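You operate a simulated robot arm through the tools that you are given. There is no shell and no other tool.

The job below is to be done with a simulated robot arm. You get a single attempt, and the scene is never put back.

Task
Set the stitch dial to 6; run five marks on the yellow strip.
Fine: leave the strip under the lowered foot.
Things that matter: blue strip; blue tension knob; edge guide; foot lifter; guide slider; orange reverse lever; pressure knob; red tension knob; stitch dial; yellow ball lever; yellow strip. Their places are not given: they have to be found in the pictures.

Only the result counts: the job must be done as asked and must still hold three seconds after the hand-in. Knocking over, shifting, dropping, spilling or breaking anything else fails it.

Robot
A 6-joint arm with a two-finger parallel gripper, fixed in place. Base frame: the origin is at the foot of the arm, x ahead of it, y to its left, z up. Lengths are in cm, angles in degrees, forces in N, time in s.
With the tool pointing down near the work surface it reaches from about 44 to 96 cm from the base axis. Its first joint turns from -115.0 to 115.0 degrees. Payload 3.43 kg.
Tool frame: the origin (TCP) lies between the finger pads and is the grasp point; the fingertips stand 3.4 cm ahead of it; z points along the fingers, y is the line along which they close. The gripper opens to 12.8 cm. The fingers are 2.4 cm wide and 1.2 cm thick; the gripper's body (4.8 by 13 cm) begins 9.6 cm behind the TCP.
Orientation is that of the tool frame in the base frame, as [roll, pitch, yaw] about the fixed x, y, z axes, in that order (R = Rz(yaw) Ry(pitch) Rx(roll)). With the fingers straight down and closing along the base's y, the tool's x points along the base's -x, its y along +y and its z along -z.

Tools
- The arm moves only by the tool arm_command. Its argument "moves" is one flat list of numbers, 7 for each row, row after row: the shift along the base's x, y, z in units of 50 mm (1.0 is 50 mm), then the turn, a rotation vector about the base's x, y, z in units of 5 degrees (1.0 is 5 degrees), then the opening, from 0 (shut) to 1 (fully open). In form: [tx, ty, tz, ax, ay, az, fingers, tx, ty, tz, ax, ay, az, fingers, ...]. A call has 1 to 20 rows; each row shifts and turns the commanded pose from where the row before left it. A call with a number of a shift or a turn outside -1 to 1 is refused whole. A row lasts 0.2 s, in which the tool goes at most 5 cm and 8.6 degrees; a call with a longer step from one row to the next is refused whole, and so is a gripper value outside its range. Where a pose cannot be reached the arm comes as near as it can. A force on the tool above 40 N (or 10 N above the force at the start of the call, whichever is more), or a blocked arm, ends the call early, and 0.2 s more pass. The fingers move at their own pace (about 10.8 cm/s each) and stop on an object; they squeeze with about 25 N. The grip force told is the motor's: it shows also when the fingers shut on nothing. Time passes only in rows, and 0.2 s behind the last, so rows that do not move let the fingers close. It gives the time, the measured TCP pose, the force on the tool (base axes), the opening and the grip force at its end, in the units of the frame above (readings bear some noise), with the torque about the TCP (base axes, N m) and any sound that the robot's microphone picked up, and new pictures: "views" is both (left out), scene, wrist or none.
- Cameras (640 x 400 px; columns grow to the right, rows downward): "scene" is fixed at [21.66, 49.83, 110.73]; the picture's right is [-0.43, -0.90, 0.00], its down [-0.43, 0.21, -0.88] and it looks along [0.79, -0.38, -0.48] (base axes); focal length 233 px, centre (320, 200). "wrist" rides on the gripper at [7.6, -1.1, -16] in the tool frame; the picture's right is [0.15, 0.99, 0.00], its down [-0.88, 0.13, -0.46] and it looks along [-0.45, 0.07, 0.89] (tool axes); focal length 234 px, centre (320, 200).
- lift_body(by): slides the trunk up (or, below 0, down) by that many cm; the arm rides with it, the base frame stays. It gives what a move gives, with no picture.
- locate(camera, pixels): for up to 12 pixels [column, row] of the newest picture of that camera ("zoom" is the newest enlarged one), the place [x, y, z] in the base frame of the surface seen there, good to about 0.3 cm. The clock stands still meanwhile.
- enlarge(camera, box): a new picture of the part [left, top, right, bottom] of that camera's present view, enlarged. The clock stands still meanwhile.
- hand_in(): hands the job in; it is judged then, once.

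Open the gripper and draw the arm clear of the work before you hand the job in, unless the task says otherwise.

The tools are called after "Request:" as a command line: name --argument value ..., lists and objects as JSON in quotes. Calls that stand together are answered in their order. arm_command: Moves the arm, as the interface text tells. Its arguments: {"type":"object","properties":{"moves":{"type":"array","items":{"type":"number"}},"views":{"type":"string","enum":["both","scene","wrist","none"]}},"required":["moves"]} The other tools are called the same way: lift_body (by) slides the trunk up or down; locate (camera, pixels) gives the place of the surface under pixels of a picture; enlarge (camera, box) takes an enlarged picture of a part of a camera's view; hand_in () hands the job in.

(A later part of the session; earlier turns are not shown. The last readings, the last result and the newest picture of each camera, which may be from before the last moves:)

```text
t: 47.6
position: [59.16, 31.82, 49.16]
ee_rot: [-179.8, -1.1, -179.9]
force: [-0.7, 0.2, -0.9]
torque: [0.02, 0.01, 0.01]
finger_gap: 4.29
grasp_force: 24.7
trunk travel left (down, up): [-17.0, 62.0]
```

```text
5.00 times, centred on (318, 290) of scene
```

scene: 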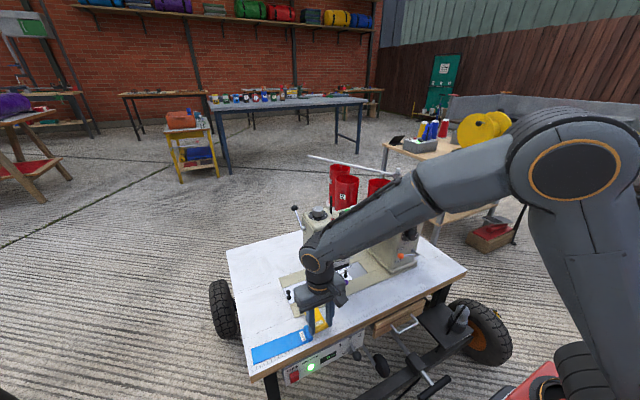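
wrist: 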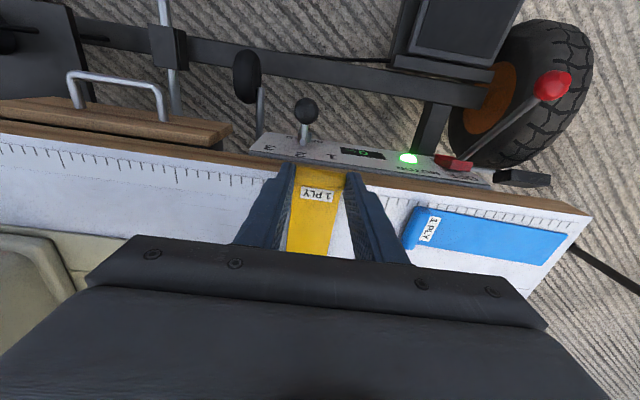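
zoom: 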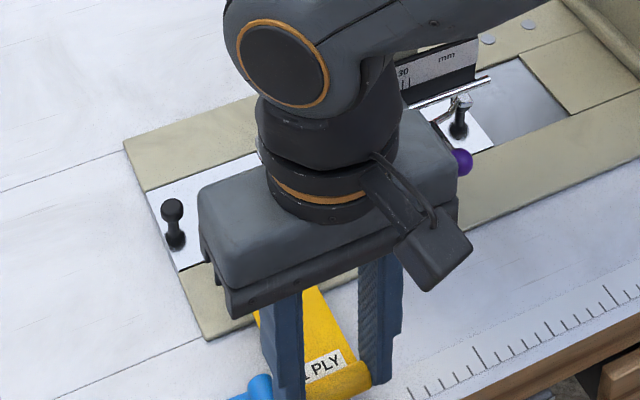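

The left finger would come down on the blue strip's roll (x 58–62, y≈35) here, so I go 5 cm further in (+x) to clear it before lowering.

Request:
arm_command --moves '[0.26, 0.02, 0, 0, 0, 0, 0.2, 0.26, 0.02, 0, 0, 0, 0, 0.2, 0.26, 0, 0, 0, 0, 0, 0.2, 0.26, 0, 0, 0, 0, 0, 0.2, 0, 0, -0.12, 0, 0, 0, 0.2, 0, 0, -0.12, 0, 0, 0, 0.2, 0, 0, -0.1, 0, 0, 0, 0.2, 0, 0, 0, 0, 0, 0, 0.2]' --views "both"

Request:
enlarge --camera "scene" --box '[270, 250, 366, 330]'

```text
t: 49.4
position: [64.31, 32.08, 47.65]
ee_rot: [-179.8, -1.1, -179.9]
force: [-0.7, -0.7, -0.4]
torque: [0.05, 0.03, -0.03]
finger_gap: 4.28
grasp_force: 24.9
trunk travel left (down, up): [-17.0, 62.0]
```

scene: 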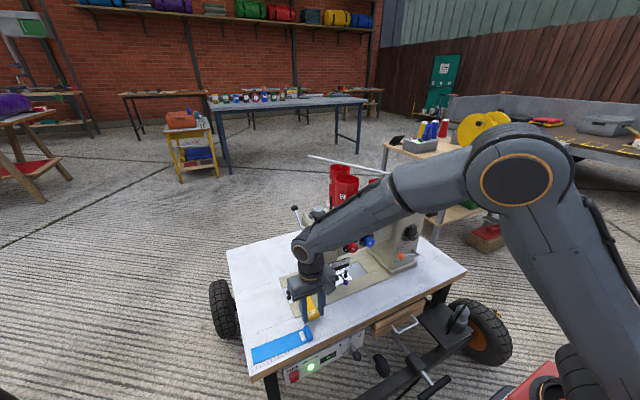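
wrist: 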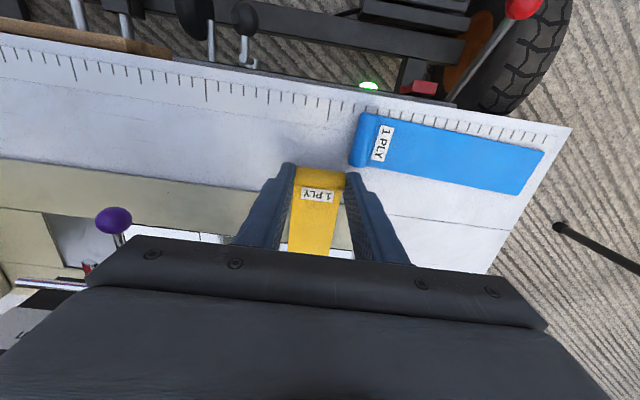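

```text
5.00 times, centred on (318, 290) of scene
```

zoom: 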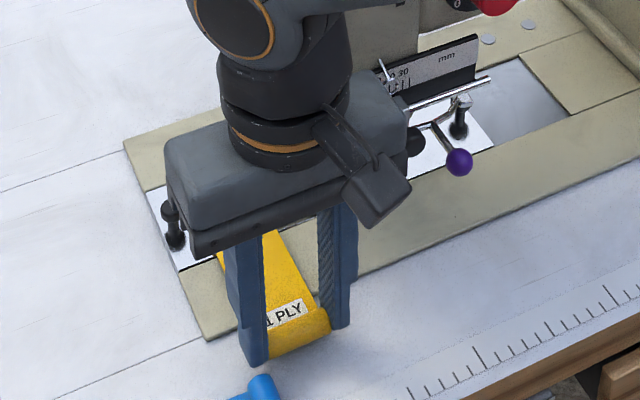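

Clear of the blue strip. I lower the last few millimetres onto the bed until contact shows.

Request:
arm_command --moves '[0, 0, -0.05, 0, 0, 0, 0.2, 0, 0, -0.03, 0, 0, 0, 0.2, 0, 0, 0, 0, 0, 0, 0.2]' --views "none"

```text
t: 50.2
position: [64.37, 32.18, 47.27]
ee_rot: [-179.8, -1.1, -179.9]
force: [0.4, 0.0, 5.0]
torque: [0.08, -0.77, -0.03]
finger_gap: 4.29
grasp_force: 25.5
trunk travel left (down, up): [-17.0, 62.0]
```

Contact at the tip (5 N). I open to ~5.8 cm and rise straight up 10 cm.

Request:
arm_command --moves '[0, 0, 0, 0, 0, 0, 0.36, 0, 0, 0, 0, 0, 0, 0.45, 0, 0, 0.2, 0, 0, 0, 0.45, 0, 0, 0.6, 0, 0, 0, 0.45, 0, 0, 0.8, 0, 0, 0, 0.45, -0.3, 0, 0.9, 0, 0, 0, 0.45, -0.3, 0, 0.9, 0, 0, 0, 0.45, 0, 0, 0, 0, 0, 0, 0.45]' --views "both"

Request:
enlarge --camera "scene" --box '[270, 250, 366, 330]'

```text
t: 52.0
position: [61.4, 32.11, 64.0]
ee_rot: [-179.7, -1.0, -179.8]
force: [0.3, 0.2, -0.2]
torque: [0.01, 0.02, 0.02]
finger_gap: 5.74
grasp_force: 0.1
trunk travel left (down, up): [-17.0, 62.0]
```

scene: 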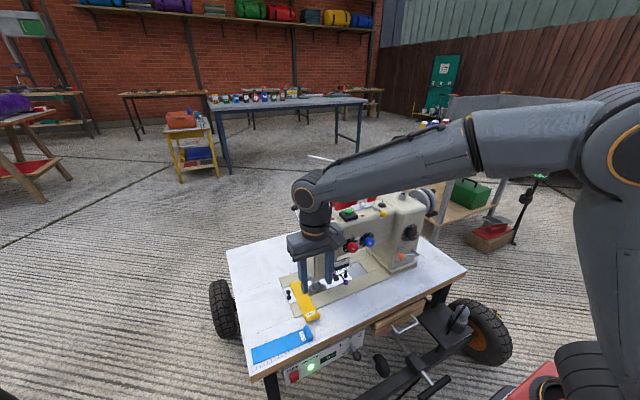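
wrist: 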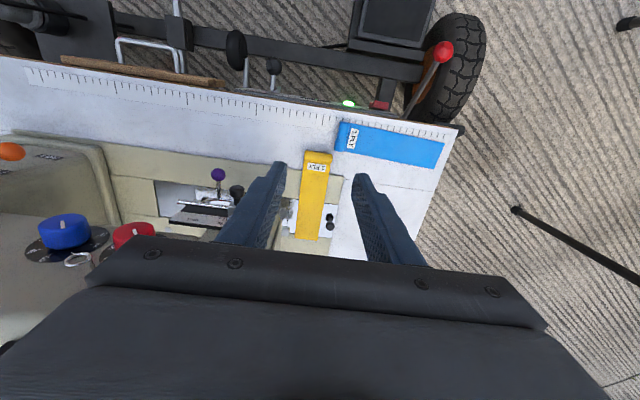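

```text
5.00 times, centred on (318, 290) of scene
```

zoom: 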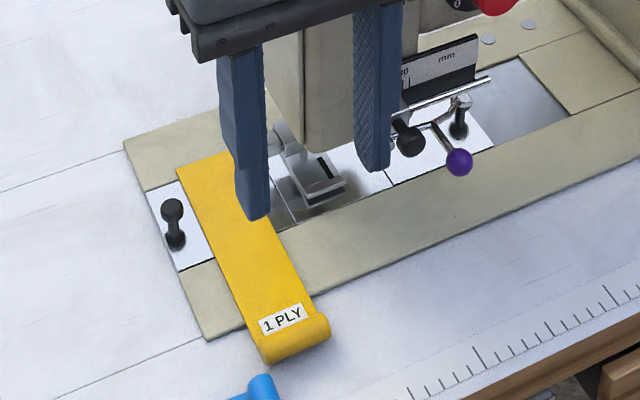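

The strip is lying safely beside the foot. Now the lifter: I raise the arm to z≈84 in front and look at the ball lever and what stands behind the machine.

Request:
arm_command --moves '[-0.4, 0, 0.8, 0, 0.2, 0, 0.45, -0.2, 0, 0.9, 0, 0, 0, 0.45, 0, 0, 0.9, 0, 0, 0, 0.45, 0, 0, 0.9, 0, 0, 0, 0.45, 0, 0, 0.9, 0, 0, 0, 0.45, 0, 0, 0, 0, 0, 0, 0.45]' --views "both"

Request:
locate --camera "scene" --pixels '[[331, 205], [332, 196], [337, 180], [343, 196], [379, 189], [294, 208], [318, 211], [345, 170], [310, 157], [400, 172], [303, 228], [349, 213]]'

```text
t: 53.4
position: [58.24, 31.96, 86.13]
ee_rot: [-179.8, -2.2, -179.9]
force: [0.4, -0.5, 0.1]
torque: [-0.03, 0.02, 0.06]
finger_gap: 5.77
grasp_force: 0.1
trunk travel left (down, up): [-17.0, 62.0]
```

scene: 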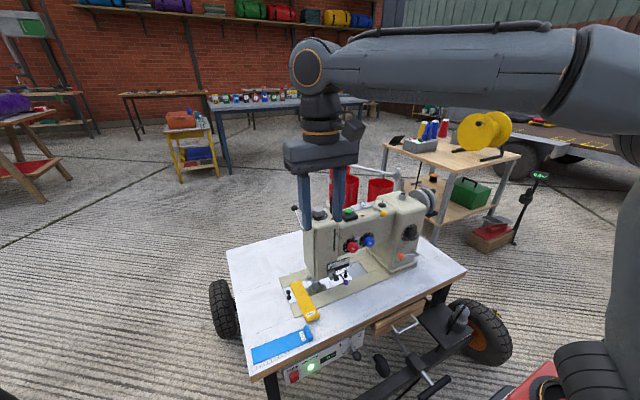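
wrist: 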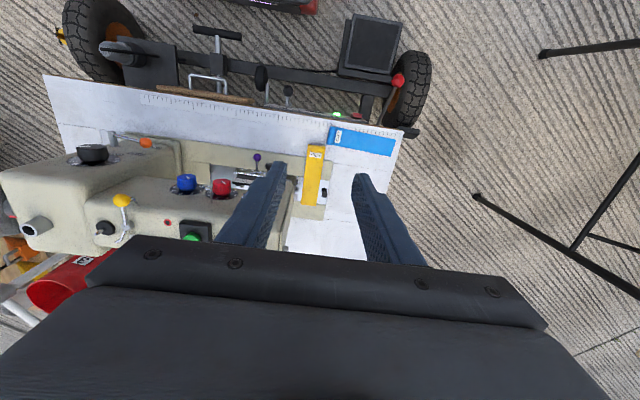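

```text
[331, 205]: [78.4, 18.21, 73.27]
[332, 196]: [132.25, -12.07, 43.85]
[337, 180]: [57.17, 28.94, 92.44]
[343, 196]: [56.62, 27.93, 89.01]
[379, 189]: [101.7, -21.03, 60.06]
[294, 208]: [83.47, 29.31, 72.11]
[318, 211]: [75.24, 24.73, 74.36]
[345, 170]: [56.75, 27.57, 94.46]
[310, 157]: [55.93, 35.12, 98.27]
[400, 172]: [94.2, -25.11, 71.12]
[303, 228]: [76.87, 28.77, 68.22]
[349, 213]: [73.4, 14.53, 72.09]
```

The lifter ball's centre works out at about (84.35, 29.0, 71.6), pivot near (77.2, 28.7, 67.9). I move over it at z≈82 with the tool vertical and the fingers ~5.8 cm apart.

Request:
arm_command --moves '[0.87, -0.1, -0.05, 0, -0.22, 0, 0.45, 0.87, -0.1, -0.1, 0, -0.22, 0, 0.45, 0.87, -0.1, -0.1, 0, 0, 0, 0.45, 0.87, -0.1, -0.15, 0, 0, 0, 0.45, 0.87, -0.1, -0.2, 0, 0, 0, 0.45, 0.87, -0.09, -0.2, 0, 0, 0, 0.45, 0, 0, 0, 0, 0, 0, 0.45]' --views "both"

Request:
enlarge --camera "scene" --box '[260, 160, 356, 235]'

```text
t: 55.0
position: [84.2, 29.23, 82.26]
ee_rot: [-179.7, 0.0, -179.9]
force: [0.5, 0.1, -0.1]
torque: [0.0, -0.02, 0.01]
finger_gap: 5.76
grasp_force: 0.0
trunk travel left (down, up): [-17.0, 62.0]
```

scene: 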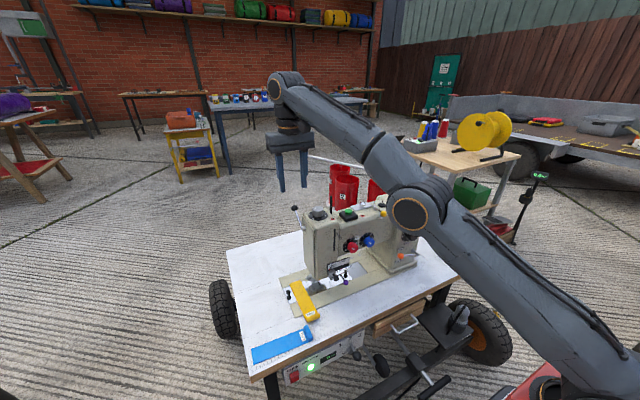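
wrist: 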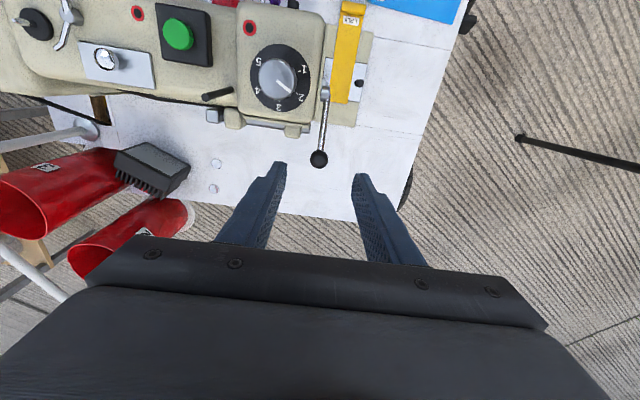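

```text
5.33 times, centred on (308, 198) of scene
```

zoom: 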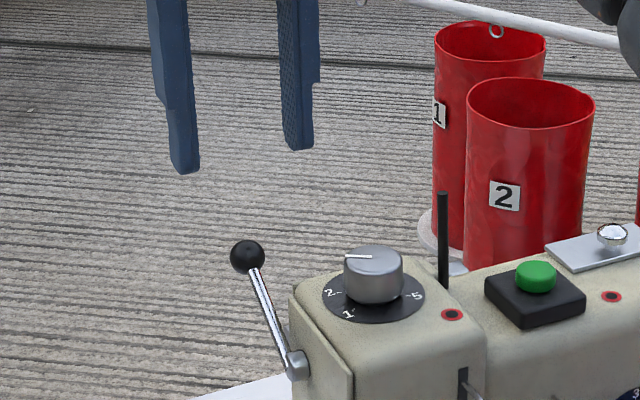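

The wrist view shows the lifter ball at (319,158) between the fingers; buckets are off to the left. I locate the ball, lever and nearby buckets.

Request:
locate --camera "wrist" --pixels '[[319, 158], [325, 92], [322, 125], [190, 212], [120, 160], [300, 128], [235, 125], [277, 80], [180, 35], [205, 95], [345, 100], [85, 265]]'

Request:
enlarge --camera "wrist" --box '[260, 70, 380, 180]'

```text
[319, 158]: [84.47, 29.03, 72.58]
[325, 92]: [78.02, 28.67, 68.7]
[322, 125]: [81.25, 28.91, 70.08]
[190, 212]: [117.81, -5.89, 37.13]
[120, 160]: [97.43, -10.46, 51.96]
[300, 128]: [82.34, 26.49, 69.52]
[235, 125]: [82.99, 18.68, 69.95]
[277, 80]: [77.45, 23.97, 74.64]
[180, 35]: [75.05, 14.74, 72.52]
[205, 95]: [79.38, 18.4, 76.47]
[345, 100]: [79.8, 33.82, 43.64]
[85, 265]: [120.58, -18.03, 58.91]
```

```text
3.64 times, centred on (320, 125) of wrist
```

zoom: 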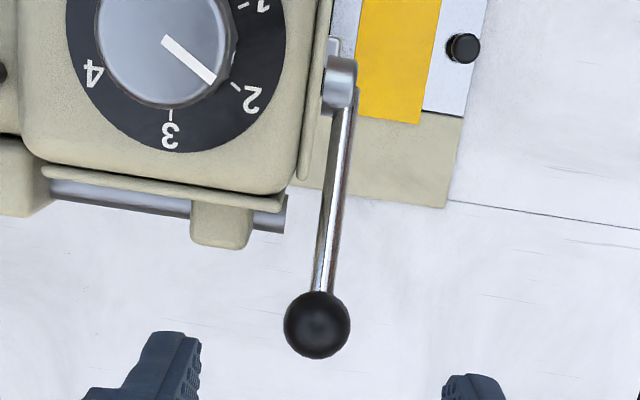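

The head's rear block reaches x≈83.2 at z≈69.5, so I'll grip the ball with the fingertips only: TCP at (85.1, 29.05, 73.2), opening 4.1 cm while descending.

Request:
arm_command --moves '[0.18, -0.036, -0.3, 0, 0, 0, 0.32, 0, 0, -0.5, 0, 0, 0, 0.32, 0, 0, -0.5, 0, 0, 0, 0.32, 0, 0, -0.51, 0, 0, 0, 0.32, 0, 0, 0, 0, 0, 0, 0.32]' --views "both"

Request:
enlarge --camera "scene" --box '[260, 180, 340, 240]'

Request:
enlarge --camera "wrist" --box '[240, 90, 400, 210]'

```text
t: 56.2
position: [86.65, 29.77, 75.94]
ee_rot: [-179.3, -1.0, -179.9]
force: [0.4, -0.6, -0.8]
torque: [0.01, -0.03, -0.02]
finger_gap: 4.1
grasp_force: 0.1
out of reach, approached as far as the arm can: row 2, 3, 4
trunk travel left (down, up): [-17.0, 62.0]
```

scene: 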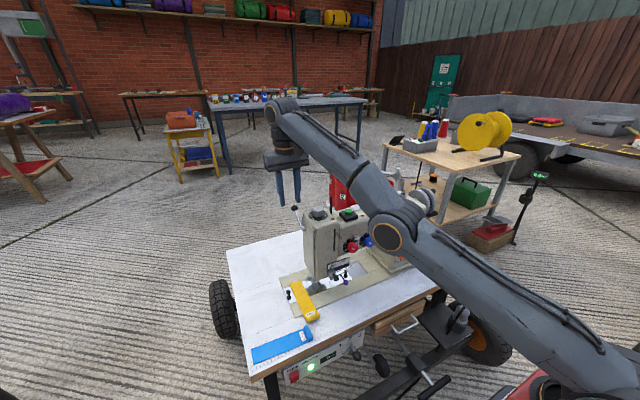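
wrist: 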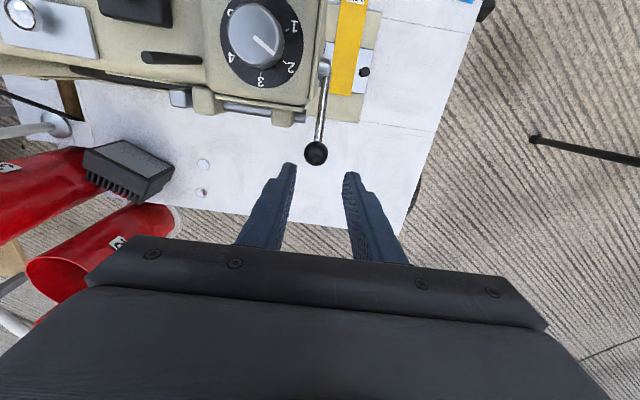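

```text
6.67 times, centred on (300, 210) of scene
```

zoom: 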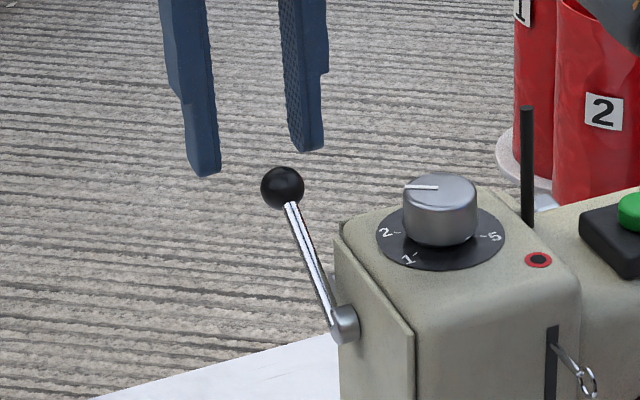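

```text
3.33 times, centred on (320, 150) of wrist
```

zoom: 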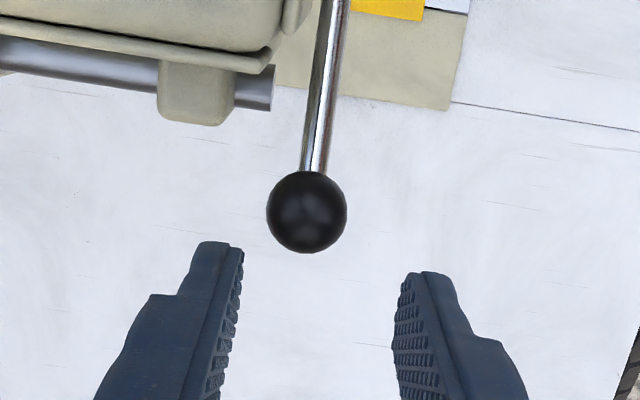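

The arm can't reach that low here with the trunk down (stopped at z≈75.9). I go back up, then raise the trunk 25 cm to get a better arm posture.

Request:
arm_command --moves '[0, 0, 0.8, 0, 0, 0, 0.32, -0.3, 0, 0.8, 0, 0, 0, 0.32, 0, 0, 0, 0, 0, 0, 0.32]' --views "none"

Request:
lift_body --by 25

```text
t: 57.0
position: [83.57, 29.17, 82.81]
ee_rot: [-179.7, 0.1, -180.0]
force: [-0.1, 0.3, 0.5]
torque: [-0.02, -0.01, 0.0]
finger_gap: 4.09
grasp_force: 0.0
out of reach, approached as far as the arm can: row 1, 2
trunk travel left (down, up): [-17.0, 62.0]
```

```text
t: 59.6
position: [76.82, 28.84, 107.93]
ee_rot: [-179.8, 0.1, -179.9]
force: [0.1, 0.4, -0.6]
torque: [0.0, -0.02, 0.01]
finger_gap: 4.09
grasp_force: 0.0
trunk travel left (down, up): [-42.0, 37.0]
```

The trunk column leans, so x changed to 76.8. From here I descend to (85.1, 29.05, 80) above the ball.

Request:
arm_command --moves '[0.4, 0.006, -0.7, 0, 0, 0, 0.32, 0.4, 0.006, -0.8, 0, 0, 0, 0.32, 0.4, 0.006, -0.8, 0, 0, 0, 0.32, 0.4, 0.006, -0.8, 0, 0, 0, 0.32, 0.06, 0.006, -0.8, 0, 0, 0, 0.32, 0, 0, -0.8, 0, 0, 0, 0.32, 0, 0, -0.8, 0, 0, 0, 0.32, 0, 0, 0, 0, 0, 0, 0.32]' --views "both"

Request:
enlarge --camera "wrist" --box '[240, 90, 400, 210]'

```text
t: 61.4
position: [85.36, 29.34, 80.4]
ee_rot: [-179.8, 0.2, -179.9]
force: [-0.4, -0.5, 0.8]
torque: [0.0, -0.01, 0.01]
finger_gap: 4.1
grasp_force: 0.0
trunk travel left (down, up): [-42.0, 37.0]
```

scene: 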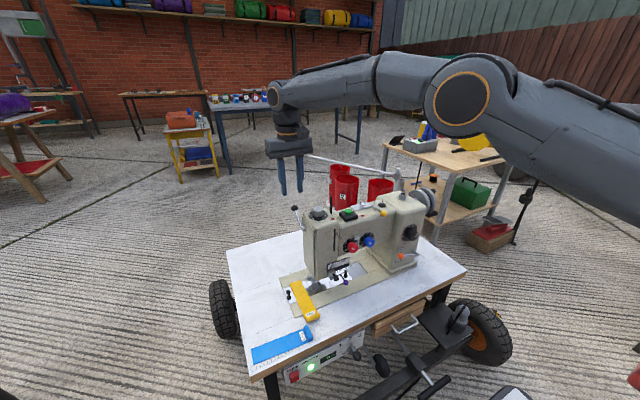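
wrist: 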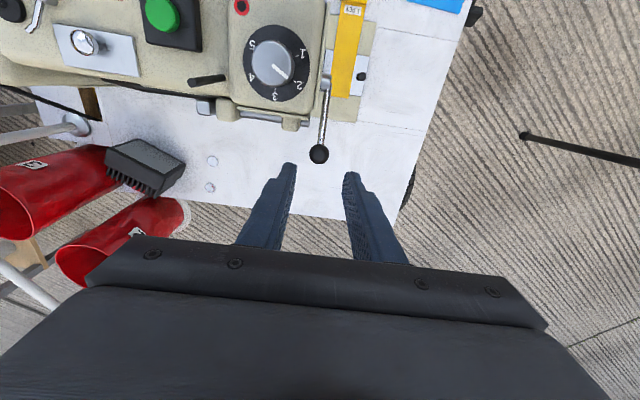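

```text
3.33 times, centred on (320, 150) of wrist
```

zoom: 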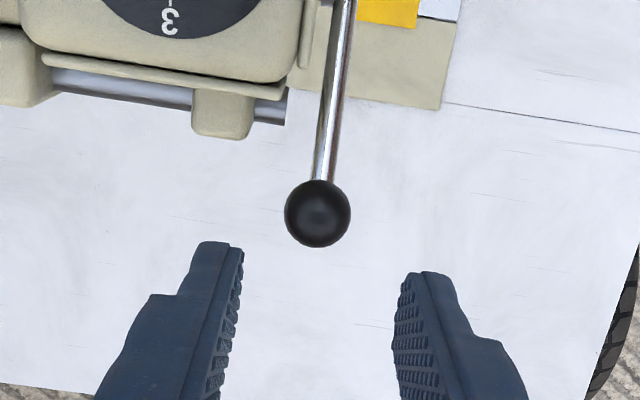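

The ball sits 0.5 cm toward -x of the tool axis and centred in y, as intended. I descend 7.2 cm to bring the fingertips beside it.

Request:
arm_command --moves '[0, 0, -0.4, 0, 0, 0, 0.32, 0, 0, -0.4, 0, 0, 0, 0.32, 0, 0, -0.4, 0, 0, 0, 0.32, 0, 0, -0.24, 0, 0, 0, 0.32, 0, 0, 0, 0, 0, 0, 0.32]' --views "both"

Request:
enlarge --camera "scene" --box '[260, 180, 340, 240]'

Request:
enlarge --camera "wrist" --box '[240, 90, 400, 210]'

```text
t: 62.6
position: [85.34, 29.21, 73.2]
ee_rot: [-179.8, 0.1, -179.8]
force: [0.4, 0.3, -0.1]
torque: [0.03, 0.03, -0.02]
finger_gap: 4.12
grasp_force: 0.2
trunk travel left (down, up): [-42.0, 37.0]
```

scene: 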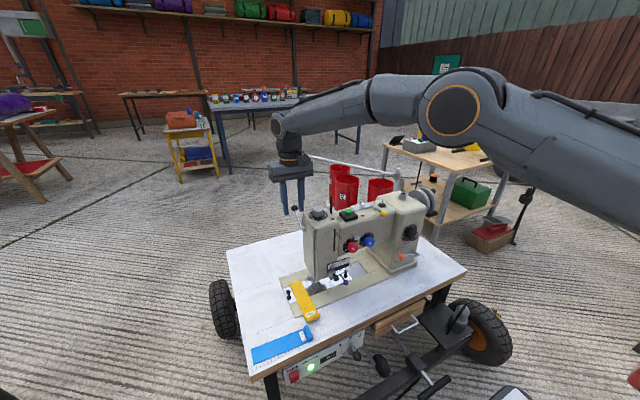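
wrist: 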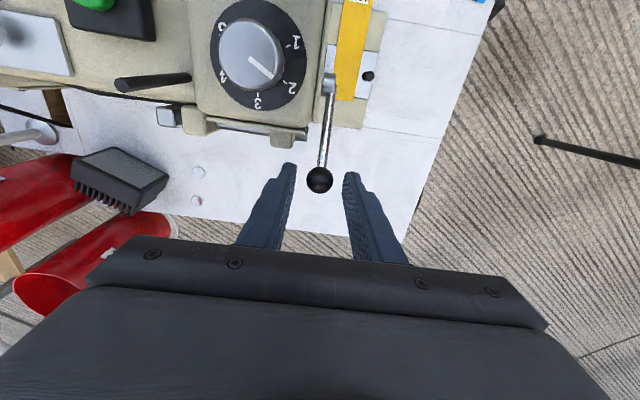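

```text
6.67 times, centred on (300, 210) of scene
```

zoom: 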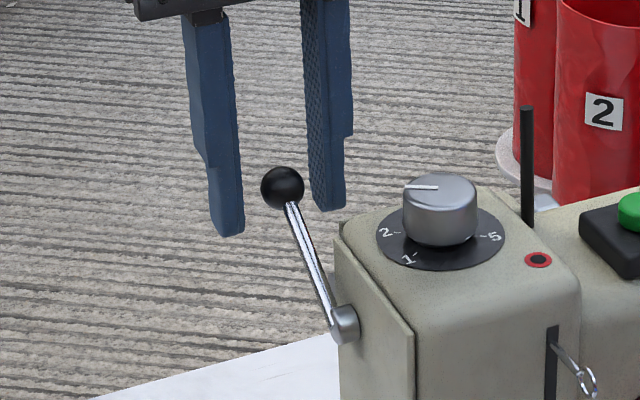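

```text
3.33 times, centred on (320, 150) of wrist
```

zoom: 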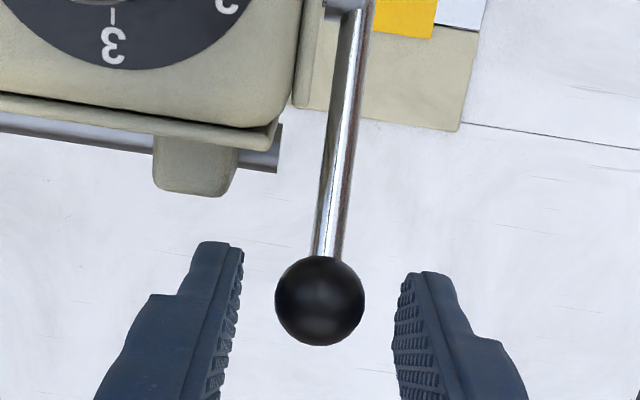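

The ball is between the fingertips at (320,180). I close on it.

Request:
arm_command --moves '[0, 0, 0, 0, 0, 0, 0.22, 0, 0, 0, 0, 0, 0, 0.15, 0, 0, 0, 0, 0, 0, 0.08]' --views "none"

```text
t: 63.4
position: [85.31, 29.15, 73.19]
ee_rot: [-179.7, 0.1, -179.9]
force: [-2.2, -4.2, -0.4]
torque: [-0.09, 0.04, 0.02]
finger_gap: 2.07
grasp_force: 45.0
trunk travel left (down, up): [-42.0, 37.0]
```

Gripped (2.07 cm). I try moving the lever down along its arc by ~1 cm and read the force.

Request:
arm_command --moves '[0.04, 0, -0.09, 0, 0, 0, 0.08, 0.04, 0, -0.09, 0, 0, 0, 0.08, 0, 0, 0, 0, 0, 0, 0.08]' --views "scene"

Request:
enlarge --camera "scene" --box '[260, 195, 340, 295]'

```text
t: 64.2
position: [85.67, 29.11, 72.67]
ee_rot: [-179.9, 0.4, -179.9]
force: [-13.0, -6.5, 32.0]
torque: [-0.06, 0.42, 0.02]
finger_gap: 2.09
grasp_force: 44.8
trunk travel left (down, up): [-42.0, 37.0]
```

scene: 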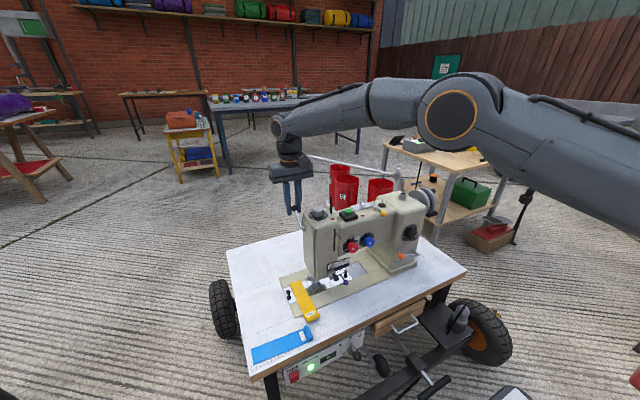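

```text
4.00 times, centred on (300, 245) of scene
```

zoom: 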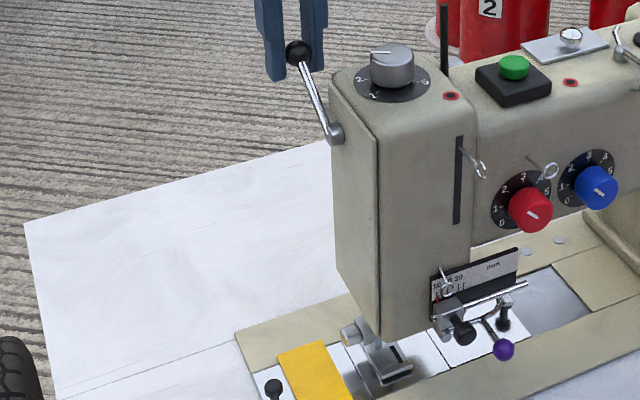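

Downward meets 32 N resistance, so that is likely a stop. I return and try moving the ball up along the arc.

Request:
arm_command --moves '[-0.04, 0, 0.09, 0, 0, 0, 0.08, -0.04, 0, 0.09, 0, 0, 0, 0.08, -0.05, 0, 0.09, 0, 0, 0, 0.08, -0.05, 0, 0.09, 0, 0, 0, 0.08, 0, 0, 0, 0, 0, 0, 0.08]' --views "scene"

Request:
enlarge --camera "scene" --box '[260, 195, 340, 295]'

```text
t: 65.4
position: [84.65, 29.12, 73.87]
ee_rot: [-179.6, -0.2, -179.8]
force: [0.5, 2.0, -19.2]
torque: [0.04, -1.27, -0.02]
finger_gap: 2.08
grasp_force: 45.1
trunk travel left (down, up): [-42.0, 37.0]
```

scene: 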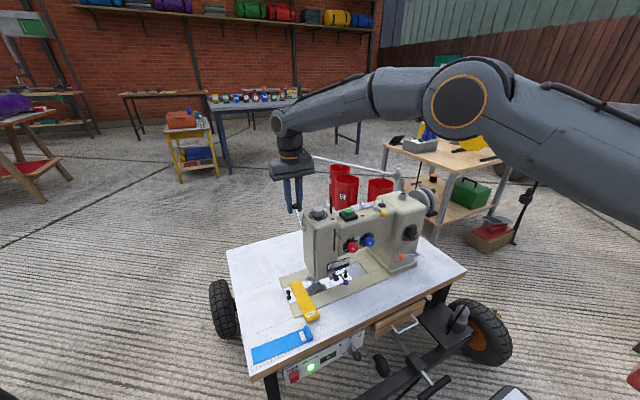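

```text
4.00 times, centred on (300, 245) of scene
```

zoom: 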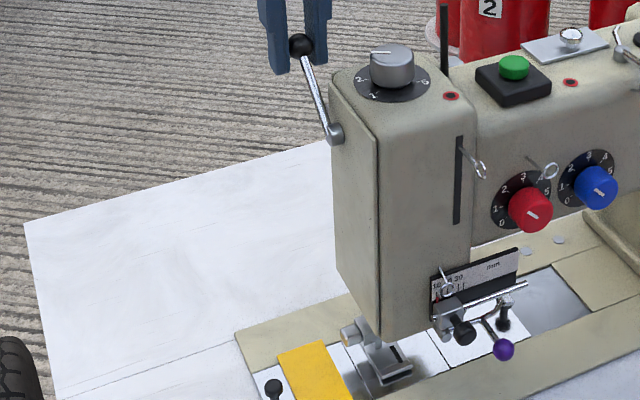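

The ball moved up ~0.5 cm against ~19 N, while down it did not budge; so up lifts. I continue along the arc to about 45° and look at the foot.

Request:
arm_command --moves '[-0.06, 0, 0.1, 0, 0, 0, 0.08, -0.08, 0, 0.1, 0, 0, 0, 0.08, -0.1, 0, 0.1, 0, 0, 0, 0.08, 0, 0, 0, 0, 0, 0, 0.08]' --views "scene"

Request:
enlarge --camera "scene" --box '[260, 195, 340, 295]'

```text
t: 66.4
position: [83.55, 29.02, 75.59]
ee_rot: [-179.9, 0.1, -179.9]
force: [1.3, 1.6, -16.6]
torque: [-0.01, -1.07, -0.05]
finger_gap: 2.09
grasp_force: 45.0
trunk travel left (down, up): [-42.0, 37.0]
```

scene: 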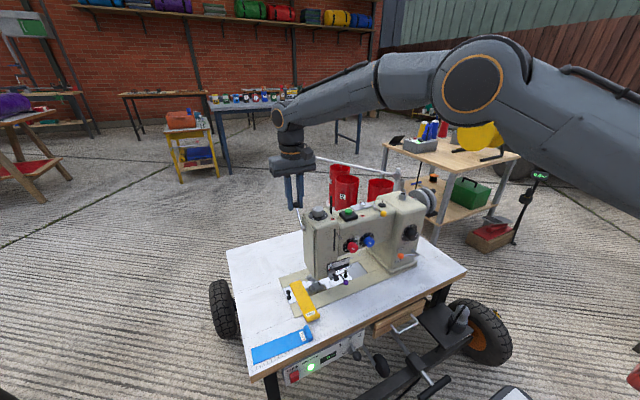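

```text
4.00 times, centred on (300, 245) of scene
```

zoom: 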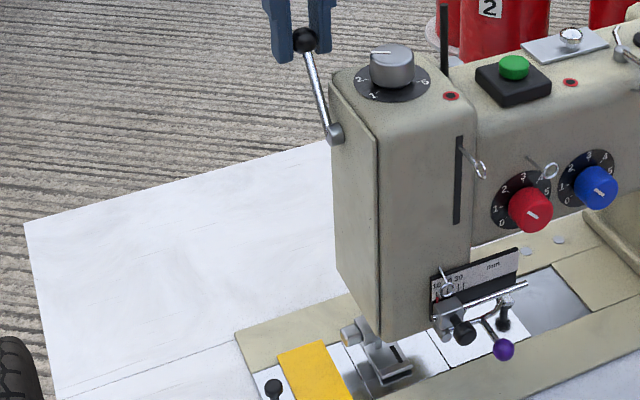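

The lever follows with ~17 N. I zoom in on the foot to see whether it lifts or drops.

Request:
enlarge --camera "scene" --box '[308, 272, 340, 298]'

```text
15.38 times, centred on (324, 285) of scene
```

zoom: 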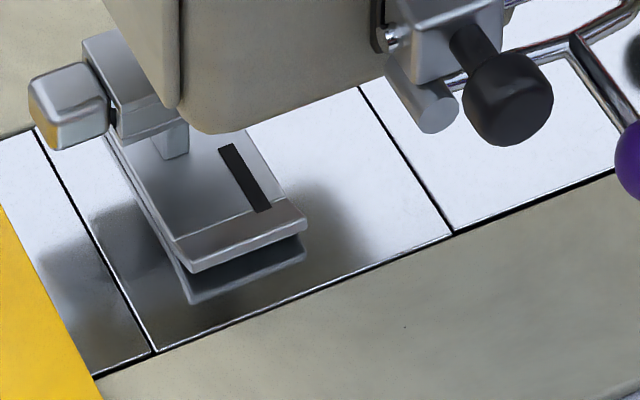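

No clear change at the foot yet. I keep raising the lever along the arc to ~65°.

Request:
arm_command --moves '[-0.11, 0, 0.1, 0, 0, 0, 0.08, -0.12, 0, 0.09, 0, 0, 0, 0.08, -0.12, 0, 0.08, 0, 0, 0, 0.08, -0.13, 0, 0.07, 0, 0, 0, 0.08, 0, 0, 0, 0, 0, 0, 0.08]' --views "scene"

Request:
enlarge --camera "scene" --box '[308, 272, 340, 298]'

Request:
enlarge --camera "scene" --box '[260, 175, 340, 235]'

```text
t: 67.6
position: [81.19, 29.04, 77.5]
ee_rot: [-179.8, 0.3, -179.9]
force: [15.7, 6.0, -4.2]
torque: [0.16, -1.54, -0.02]
finger_gap: 2.07
grasp_force: 44.9
trunk travel left (down, up): [-42.0, 37.0]
```

scene: 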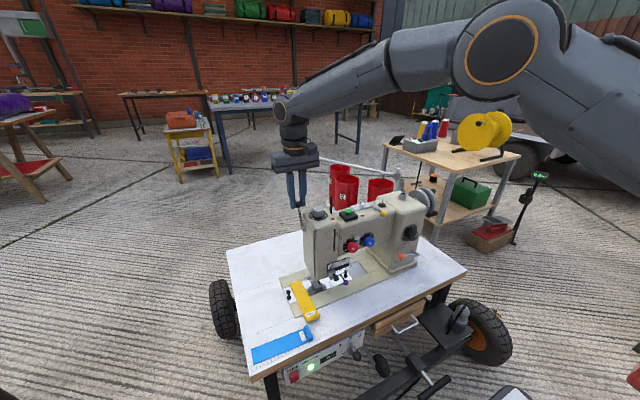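

```text
15.38 times, centred on (324, 285) of scene
```

zoom: 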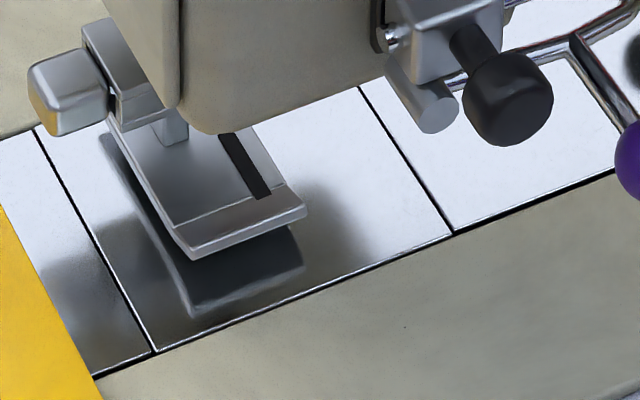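

```text
6.67 times, centred on (300, 205) of scene
```

zoom: 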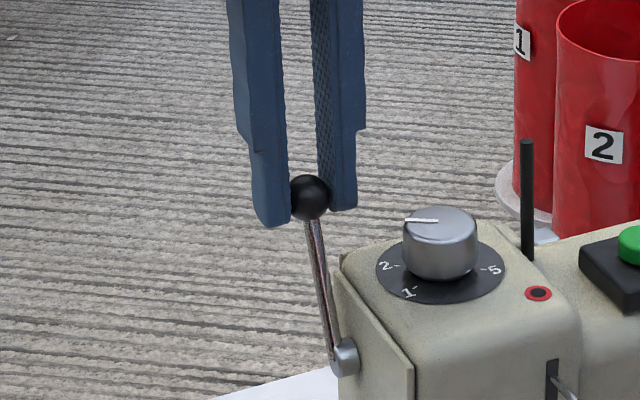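

The foot has risen ~0.45 cm and its mirror image separated. I continue the arc to ~85°.

Request:
arm_command --moves '[-0.14, 0, 0.05, 0, 0, 0, 0.08, -0.14, 0, 0.04, 0, 0, 0, 0.08, -0.15, 0, 0.03, 0, 0, 0, 0.08, -0.15, 0, 0.02, 0, 0, 0, 0.08, 0, 0, 0, 0, 0, 0, 0.08]' --views "scene"

Request:
enlarge --camera "scene" --box '[308, 272, 340, 298]'

Request:
enlarge --camera "scene" --box '[260, 175, 340, 235]'

```text
t: 68.8
position: [78.38, 29.03, 77.99]
ee_rot: [-179.8, 0.2, -179.9]
force: [15.6, 5.1, 3.4]
torque: [0.11, -1.44, 0.02]
finger_gap: 2.07
grasp_force: 45.3
trunk travel left (down, up): [-42.0, 37.0]
```

scene: 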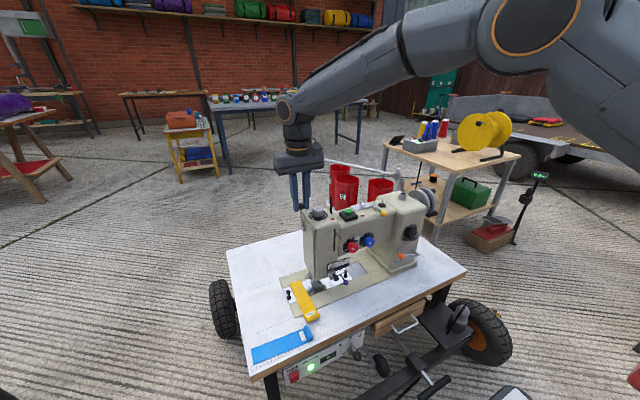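

```text
15.38 times, centred on (324, 285) of scene
```

zoom: 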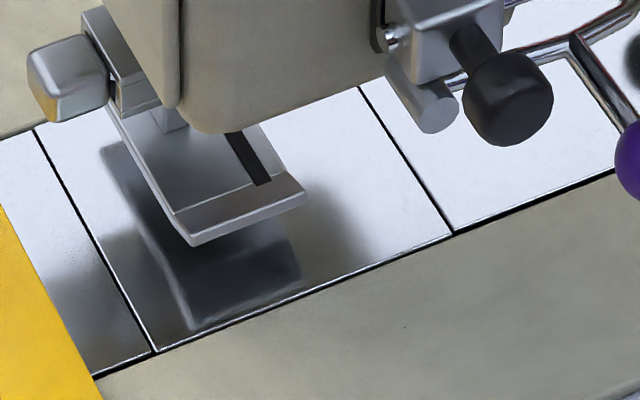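

```text
6.67 times, centred on (300, 205) of scene
```

zoom: 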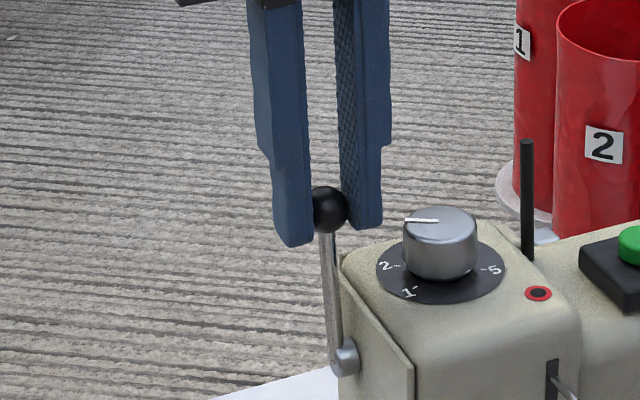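

The foot is now ~0.9 cm higher than before. I go a little further (~15° more) to see if there is an end stop or latch.

Request:
arm_command --moves '[-0.15, 0, 0, 0, 0, 0, 0.08, -0.15, 0, 0, 0, 0, 0, 0.08, -0.15, 0, -0.02, 0, 0, 0, 0.08, 0, 0, 0, 0, 0, 0, 0.08]' --views "scene"

Request:
enlarge --camera "scene" --box '[308, 272, 340, 298]'

Request:
enlarge --camera "scene" --box '[260, 175, 340, 235]'

```text
t: 69.8
position: [76.07, 29.06, 77.81]
ee_rot: [-179.8, 0.2, -179.8]
force: [14.3, 2.5, 0.7]
torque: [0.03, -1.46, 0.03]
finger_gap: 2.06
grasp_force: 45.0
trunk travel left (down, up): [-42.0, 37.0]
```

scene: 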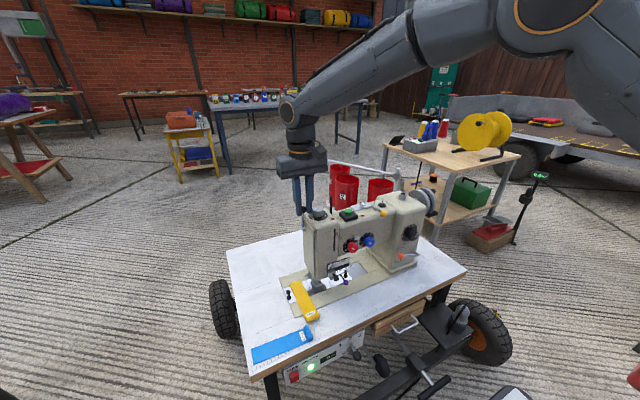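

```text
15.38 times, centred on (324, 285) of scene
```

zoom: 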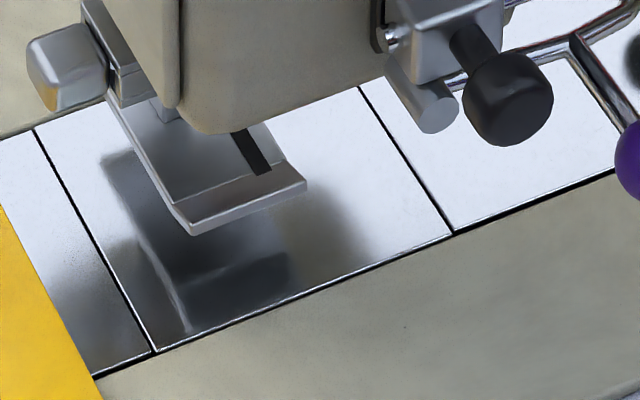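

```text
6.67 times, centred on (300, 205) of scene
```

zoom: 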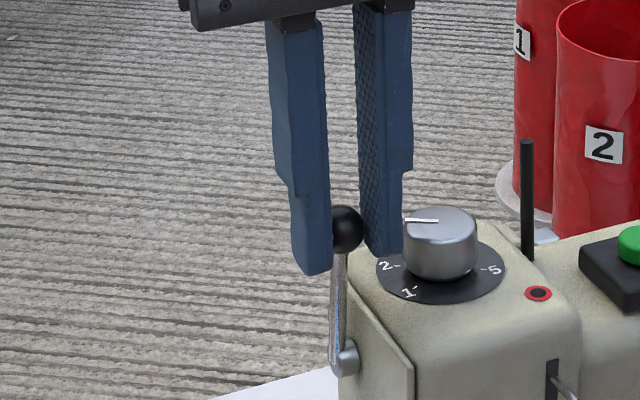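

The foot is up ~1.3 cm more now with the lever near 100°. The right finger is close to the pressure knob, so I open only slightly (2.4 cm), and watch whether the lever and foot hold.

Request:
arm_command --moves '[0, 0, 0, 0, 0, 0, 0.19, 0, 0, 0, 0, 0, 0, 0.19, 0, 0, 0.1, 0, 0, 0, 0.19, 0, 0, 0.2, 0, 0, 0, 0.19, 0, 0, 0, 0, 0, 0, 0.19]' --views "scene"

Request:
enlarge --camera "scene" --box '[308, 272, 340, 298]'

Request:
enlarge --camera "scene" --box '[260, 175, 340, 235]'

```text
t: 71.0
position: [76.01, 29.14, 79.59]
ee_rot: [-179.8, 0.2, -180.0]
force: [0.4, 0.4, -0.6]
torque: [0.01, 0.0, -0.01]
finger_gap: 2.44
grasp_force: 0.1
trunk travel left (down, up): [-42.0, 37.0]
```

scene: 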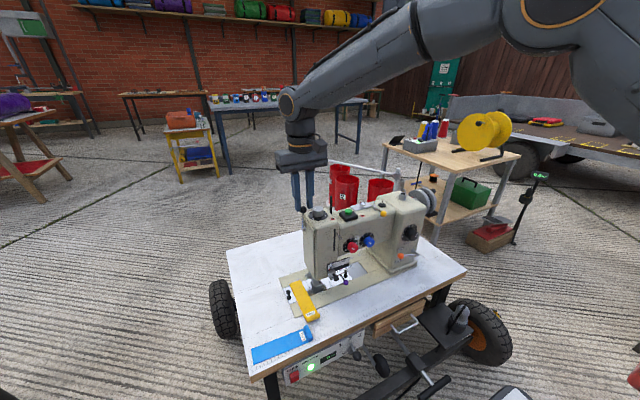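

```text
15.38 times, centred on (324, 285) of scene
```

zoom: 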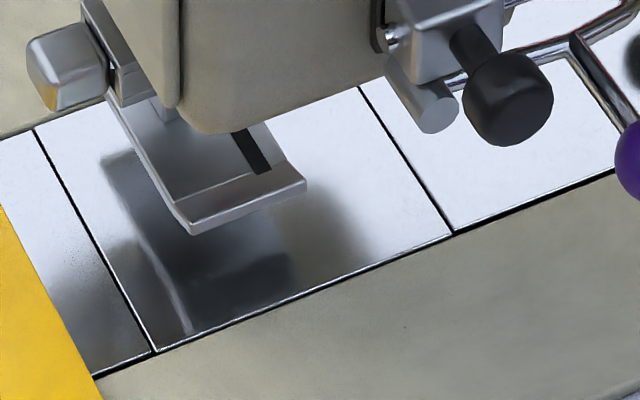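

```text
6.67 times, centred on (300, 205) of scene
```

zoom: 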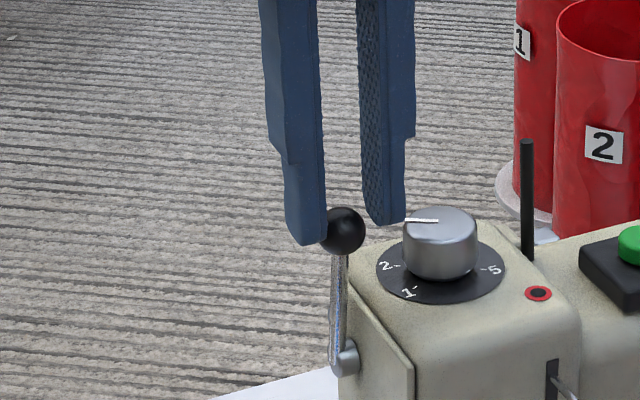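

Lever and foot hold in the raised position. Now I go back for the strip: rise, move over its roll at (64.3, 32.1), and descend to z≈52 with 5.8 cm opening.

Request:
arm_command --moves '[0, 0, 0.6, 0, 0, 0, 0.19, 0, 0, 0.7, 0, 0, 0, 0.19, -0.6, 0.15, 0, 0, 0, 0, 0.3, -0.6, 0.15, 0, 0, 0, 0, 0.45, -0.6, 0.15, 0, 0, 0, 0, 0.45, -0.53, 0.15, 0, 0, 0, 0, 0.45, 0, 0, -0.9, 0, 0, 0, 0.45, 0, 0, -0.9, 0, 0, 0, 0.45, 0, 0, -0.9, 0, 0, 0, 0.45, 0, 0, -0.9, 0, 0, 0, 0.45, 0, 0, -0.9, 0, 0, 0, 0.45, 0, 0, -0.9, 0, 0, 0, 0.45, 0, 0, -0.9, 0, 0, 0, 0.45, 0, 0, 0, 0, 0, 0, 0.45]' --views "both"

Request:
enlarge --camera "wrist" --box '[240, 110, 400, 230]'

Request:
enlarge --camera "scene" --box '[270, 250, 366, 330]'

```text
t: 74.0
position: [64.38, 32.08, 54.37]
ee_rot: [-179.8, 0.1, -179.9]
force: [0.7, 0.7, -0.7]
torque: [0.0, -0.04, 0.01]
finger_gap: 5.73
grasp_force: 0.0
trunk travel left (down, up): [-42.0, 37.0]
```

scene: 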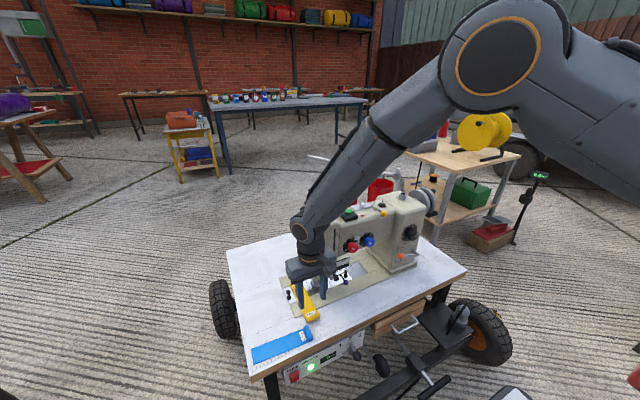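
wrist: 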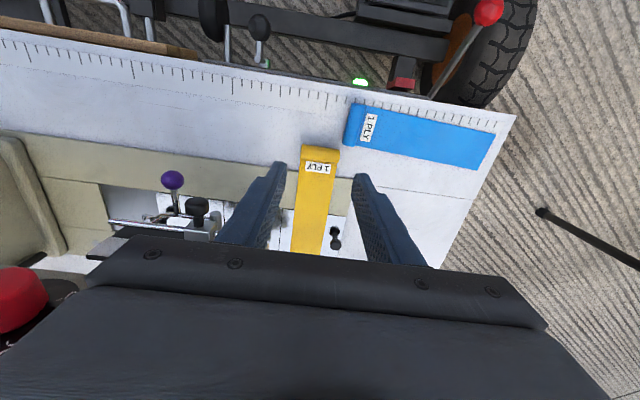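

```text
3.33 times, centred on (320, 170) of wrist
```

zoom: 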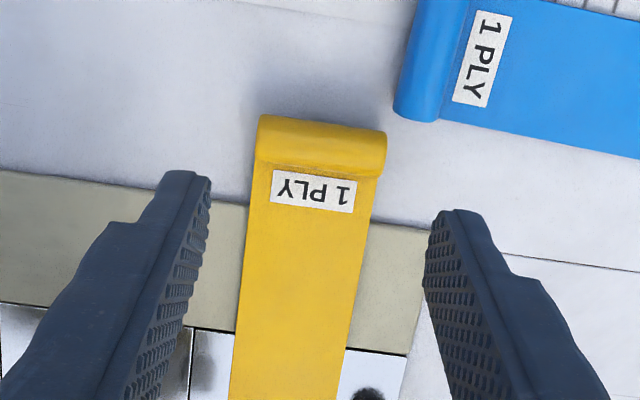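

```text
5.00 times, centred on (318, 290) of scene
```

zoom: 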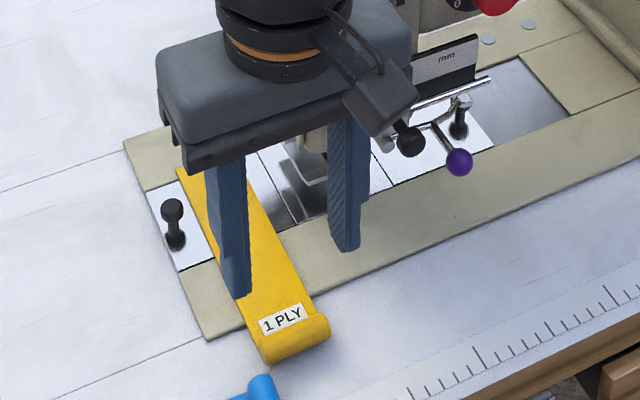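

The roll lies right under the tool axis. I descend to TCP z≈46.9 and close on its ends.

Request:
arm_command --moves '[0, 0, -0.5, 0, 0, 0, 0.45, 0, 0, -0.5, 0, 0, 0, 0.45, 0, 0, -0.35, 0, 0, 0, 0.45, 0, 0, -0.14, 0, 0, 0, 0.45, 0, 0, 0, 0, 0, 0, 0.45]' --views "wrist"

Request:
enlarge --camera "wrist" --box '[240, 110, 400, 230]'

```text
t: 75.2
position: [64.37, 32.15, 47.14]
ee_rot: [-179.9, 0.1, -180.0]
force: [0.3, -0.7, 0.6]
torque: [0.03, 0.0, 0.01]
finger_gap: 5.75
grasp_force: 0.1
trunk travel left (down, up): [-42.0, 37.0]
```

wrist: 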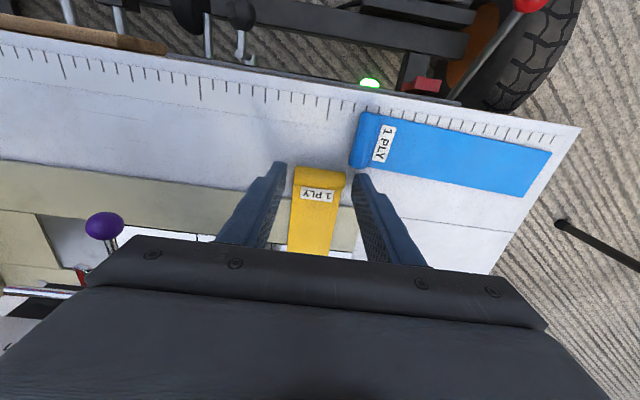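

```text
3.33 times, centred on (320, 170) of wrist
```

zoom: 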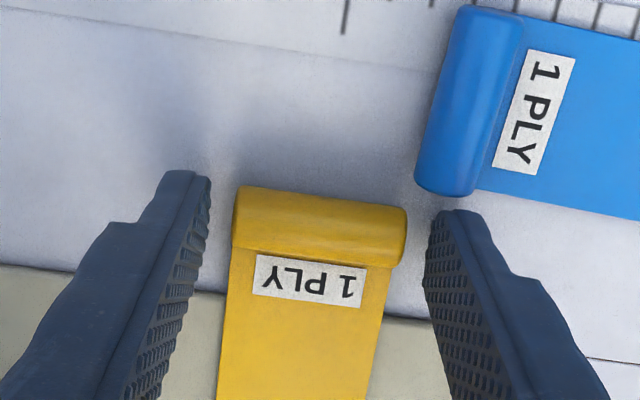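

Aligned; the +y finger is just clear of the blue roll. I lower another 3 mm and close.

Request:
arm_command --moves '[0, 0, -0.06, 0, 0, 0, 0.45, 0, 0, 0, 0, 0, 0, 0.38, 0, 0, 0, 0, 0, 0, 0.33, 0, 0, 0, 0, 0, 0, 0.28, 0, 0, 0, 0, 0, 0, 0.2]' --views "wrist"

Request:
enlarge --camera "wrist" --box '[240, 110, 400, 230]'

```text
t: 76.4
position: [64.28, 32.12, 46.67]
ee_rot: [-179.8, 0.1, 180.0]
force: [-0.3, -0.1, 0.4]
torque: [0.02, 0.01, 0.0]
finger_gap: 4.32
grasp_force: 25.2
trunk travel left (down, up): [-42.0, 37.0]
```

wrist: 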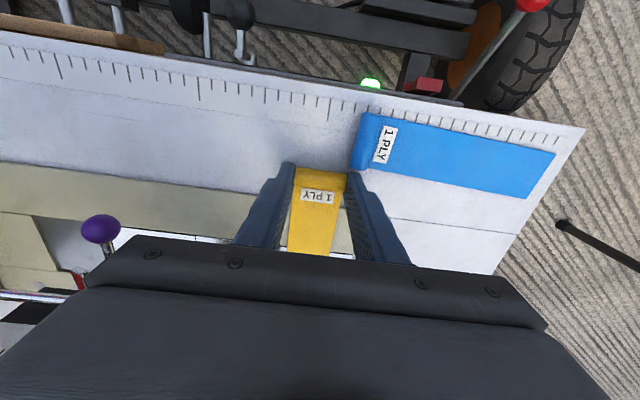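

```text
3.33 times, centred on (320, 170) of wrist
```

zoom: 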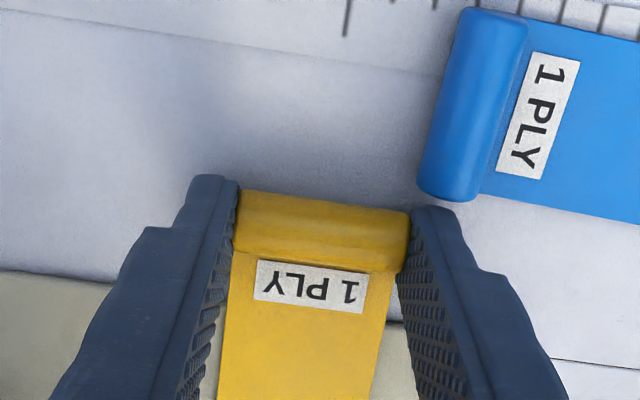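

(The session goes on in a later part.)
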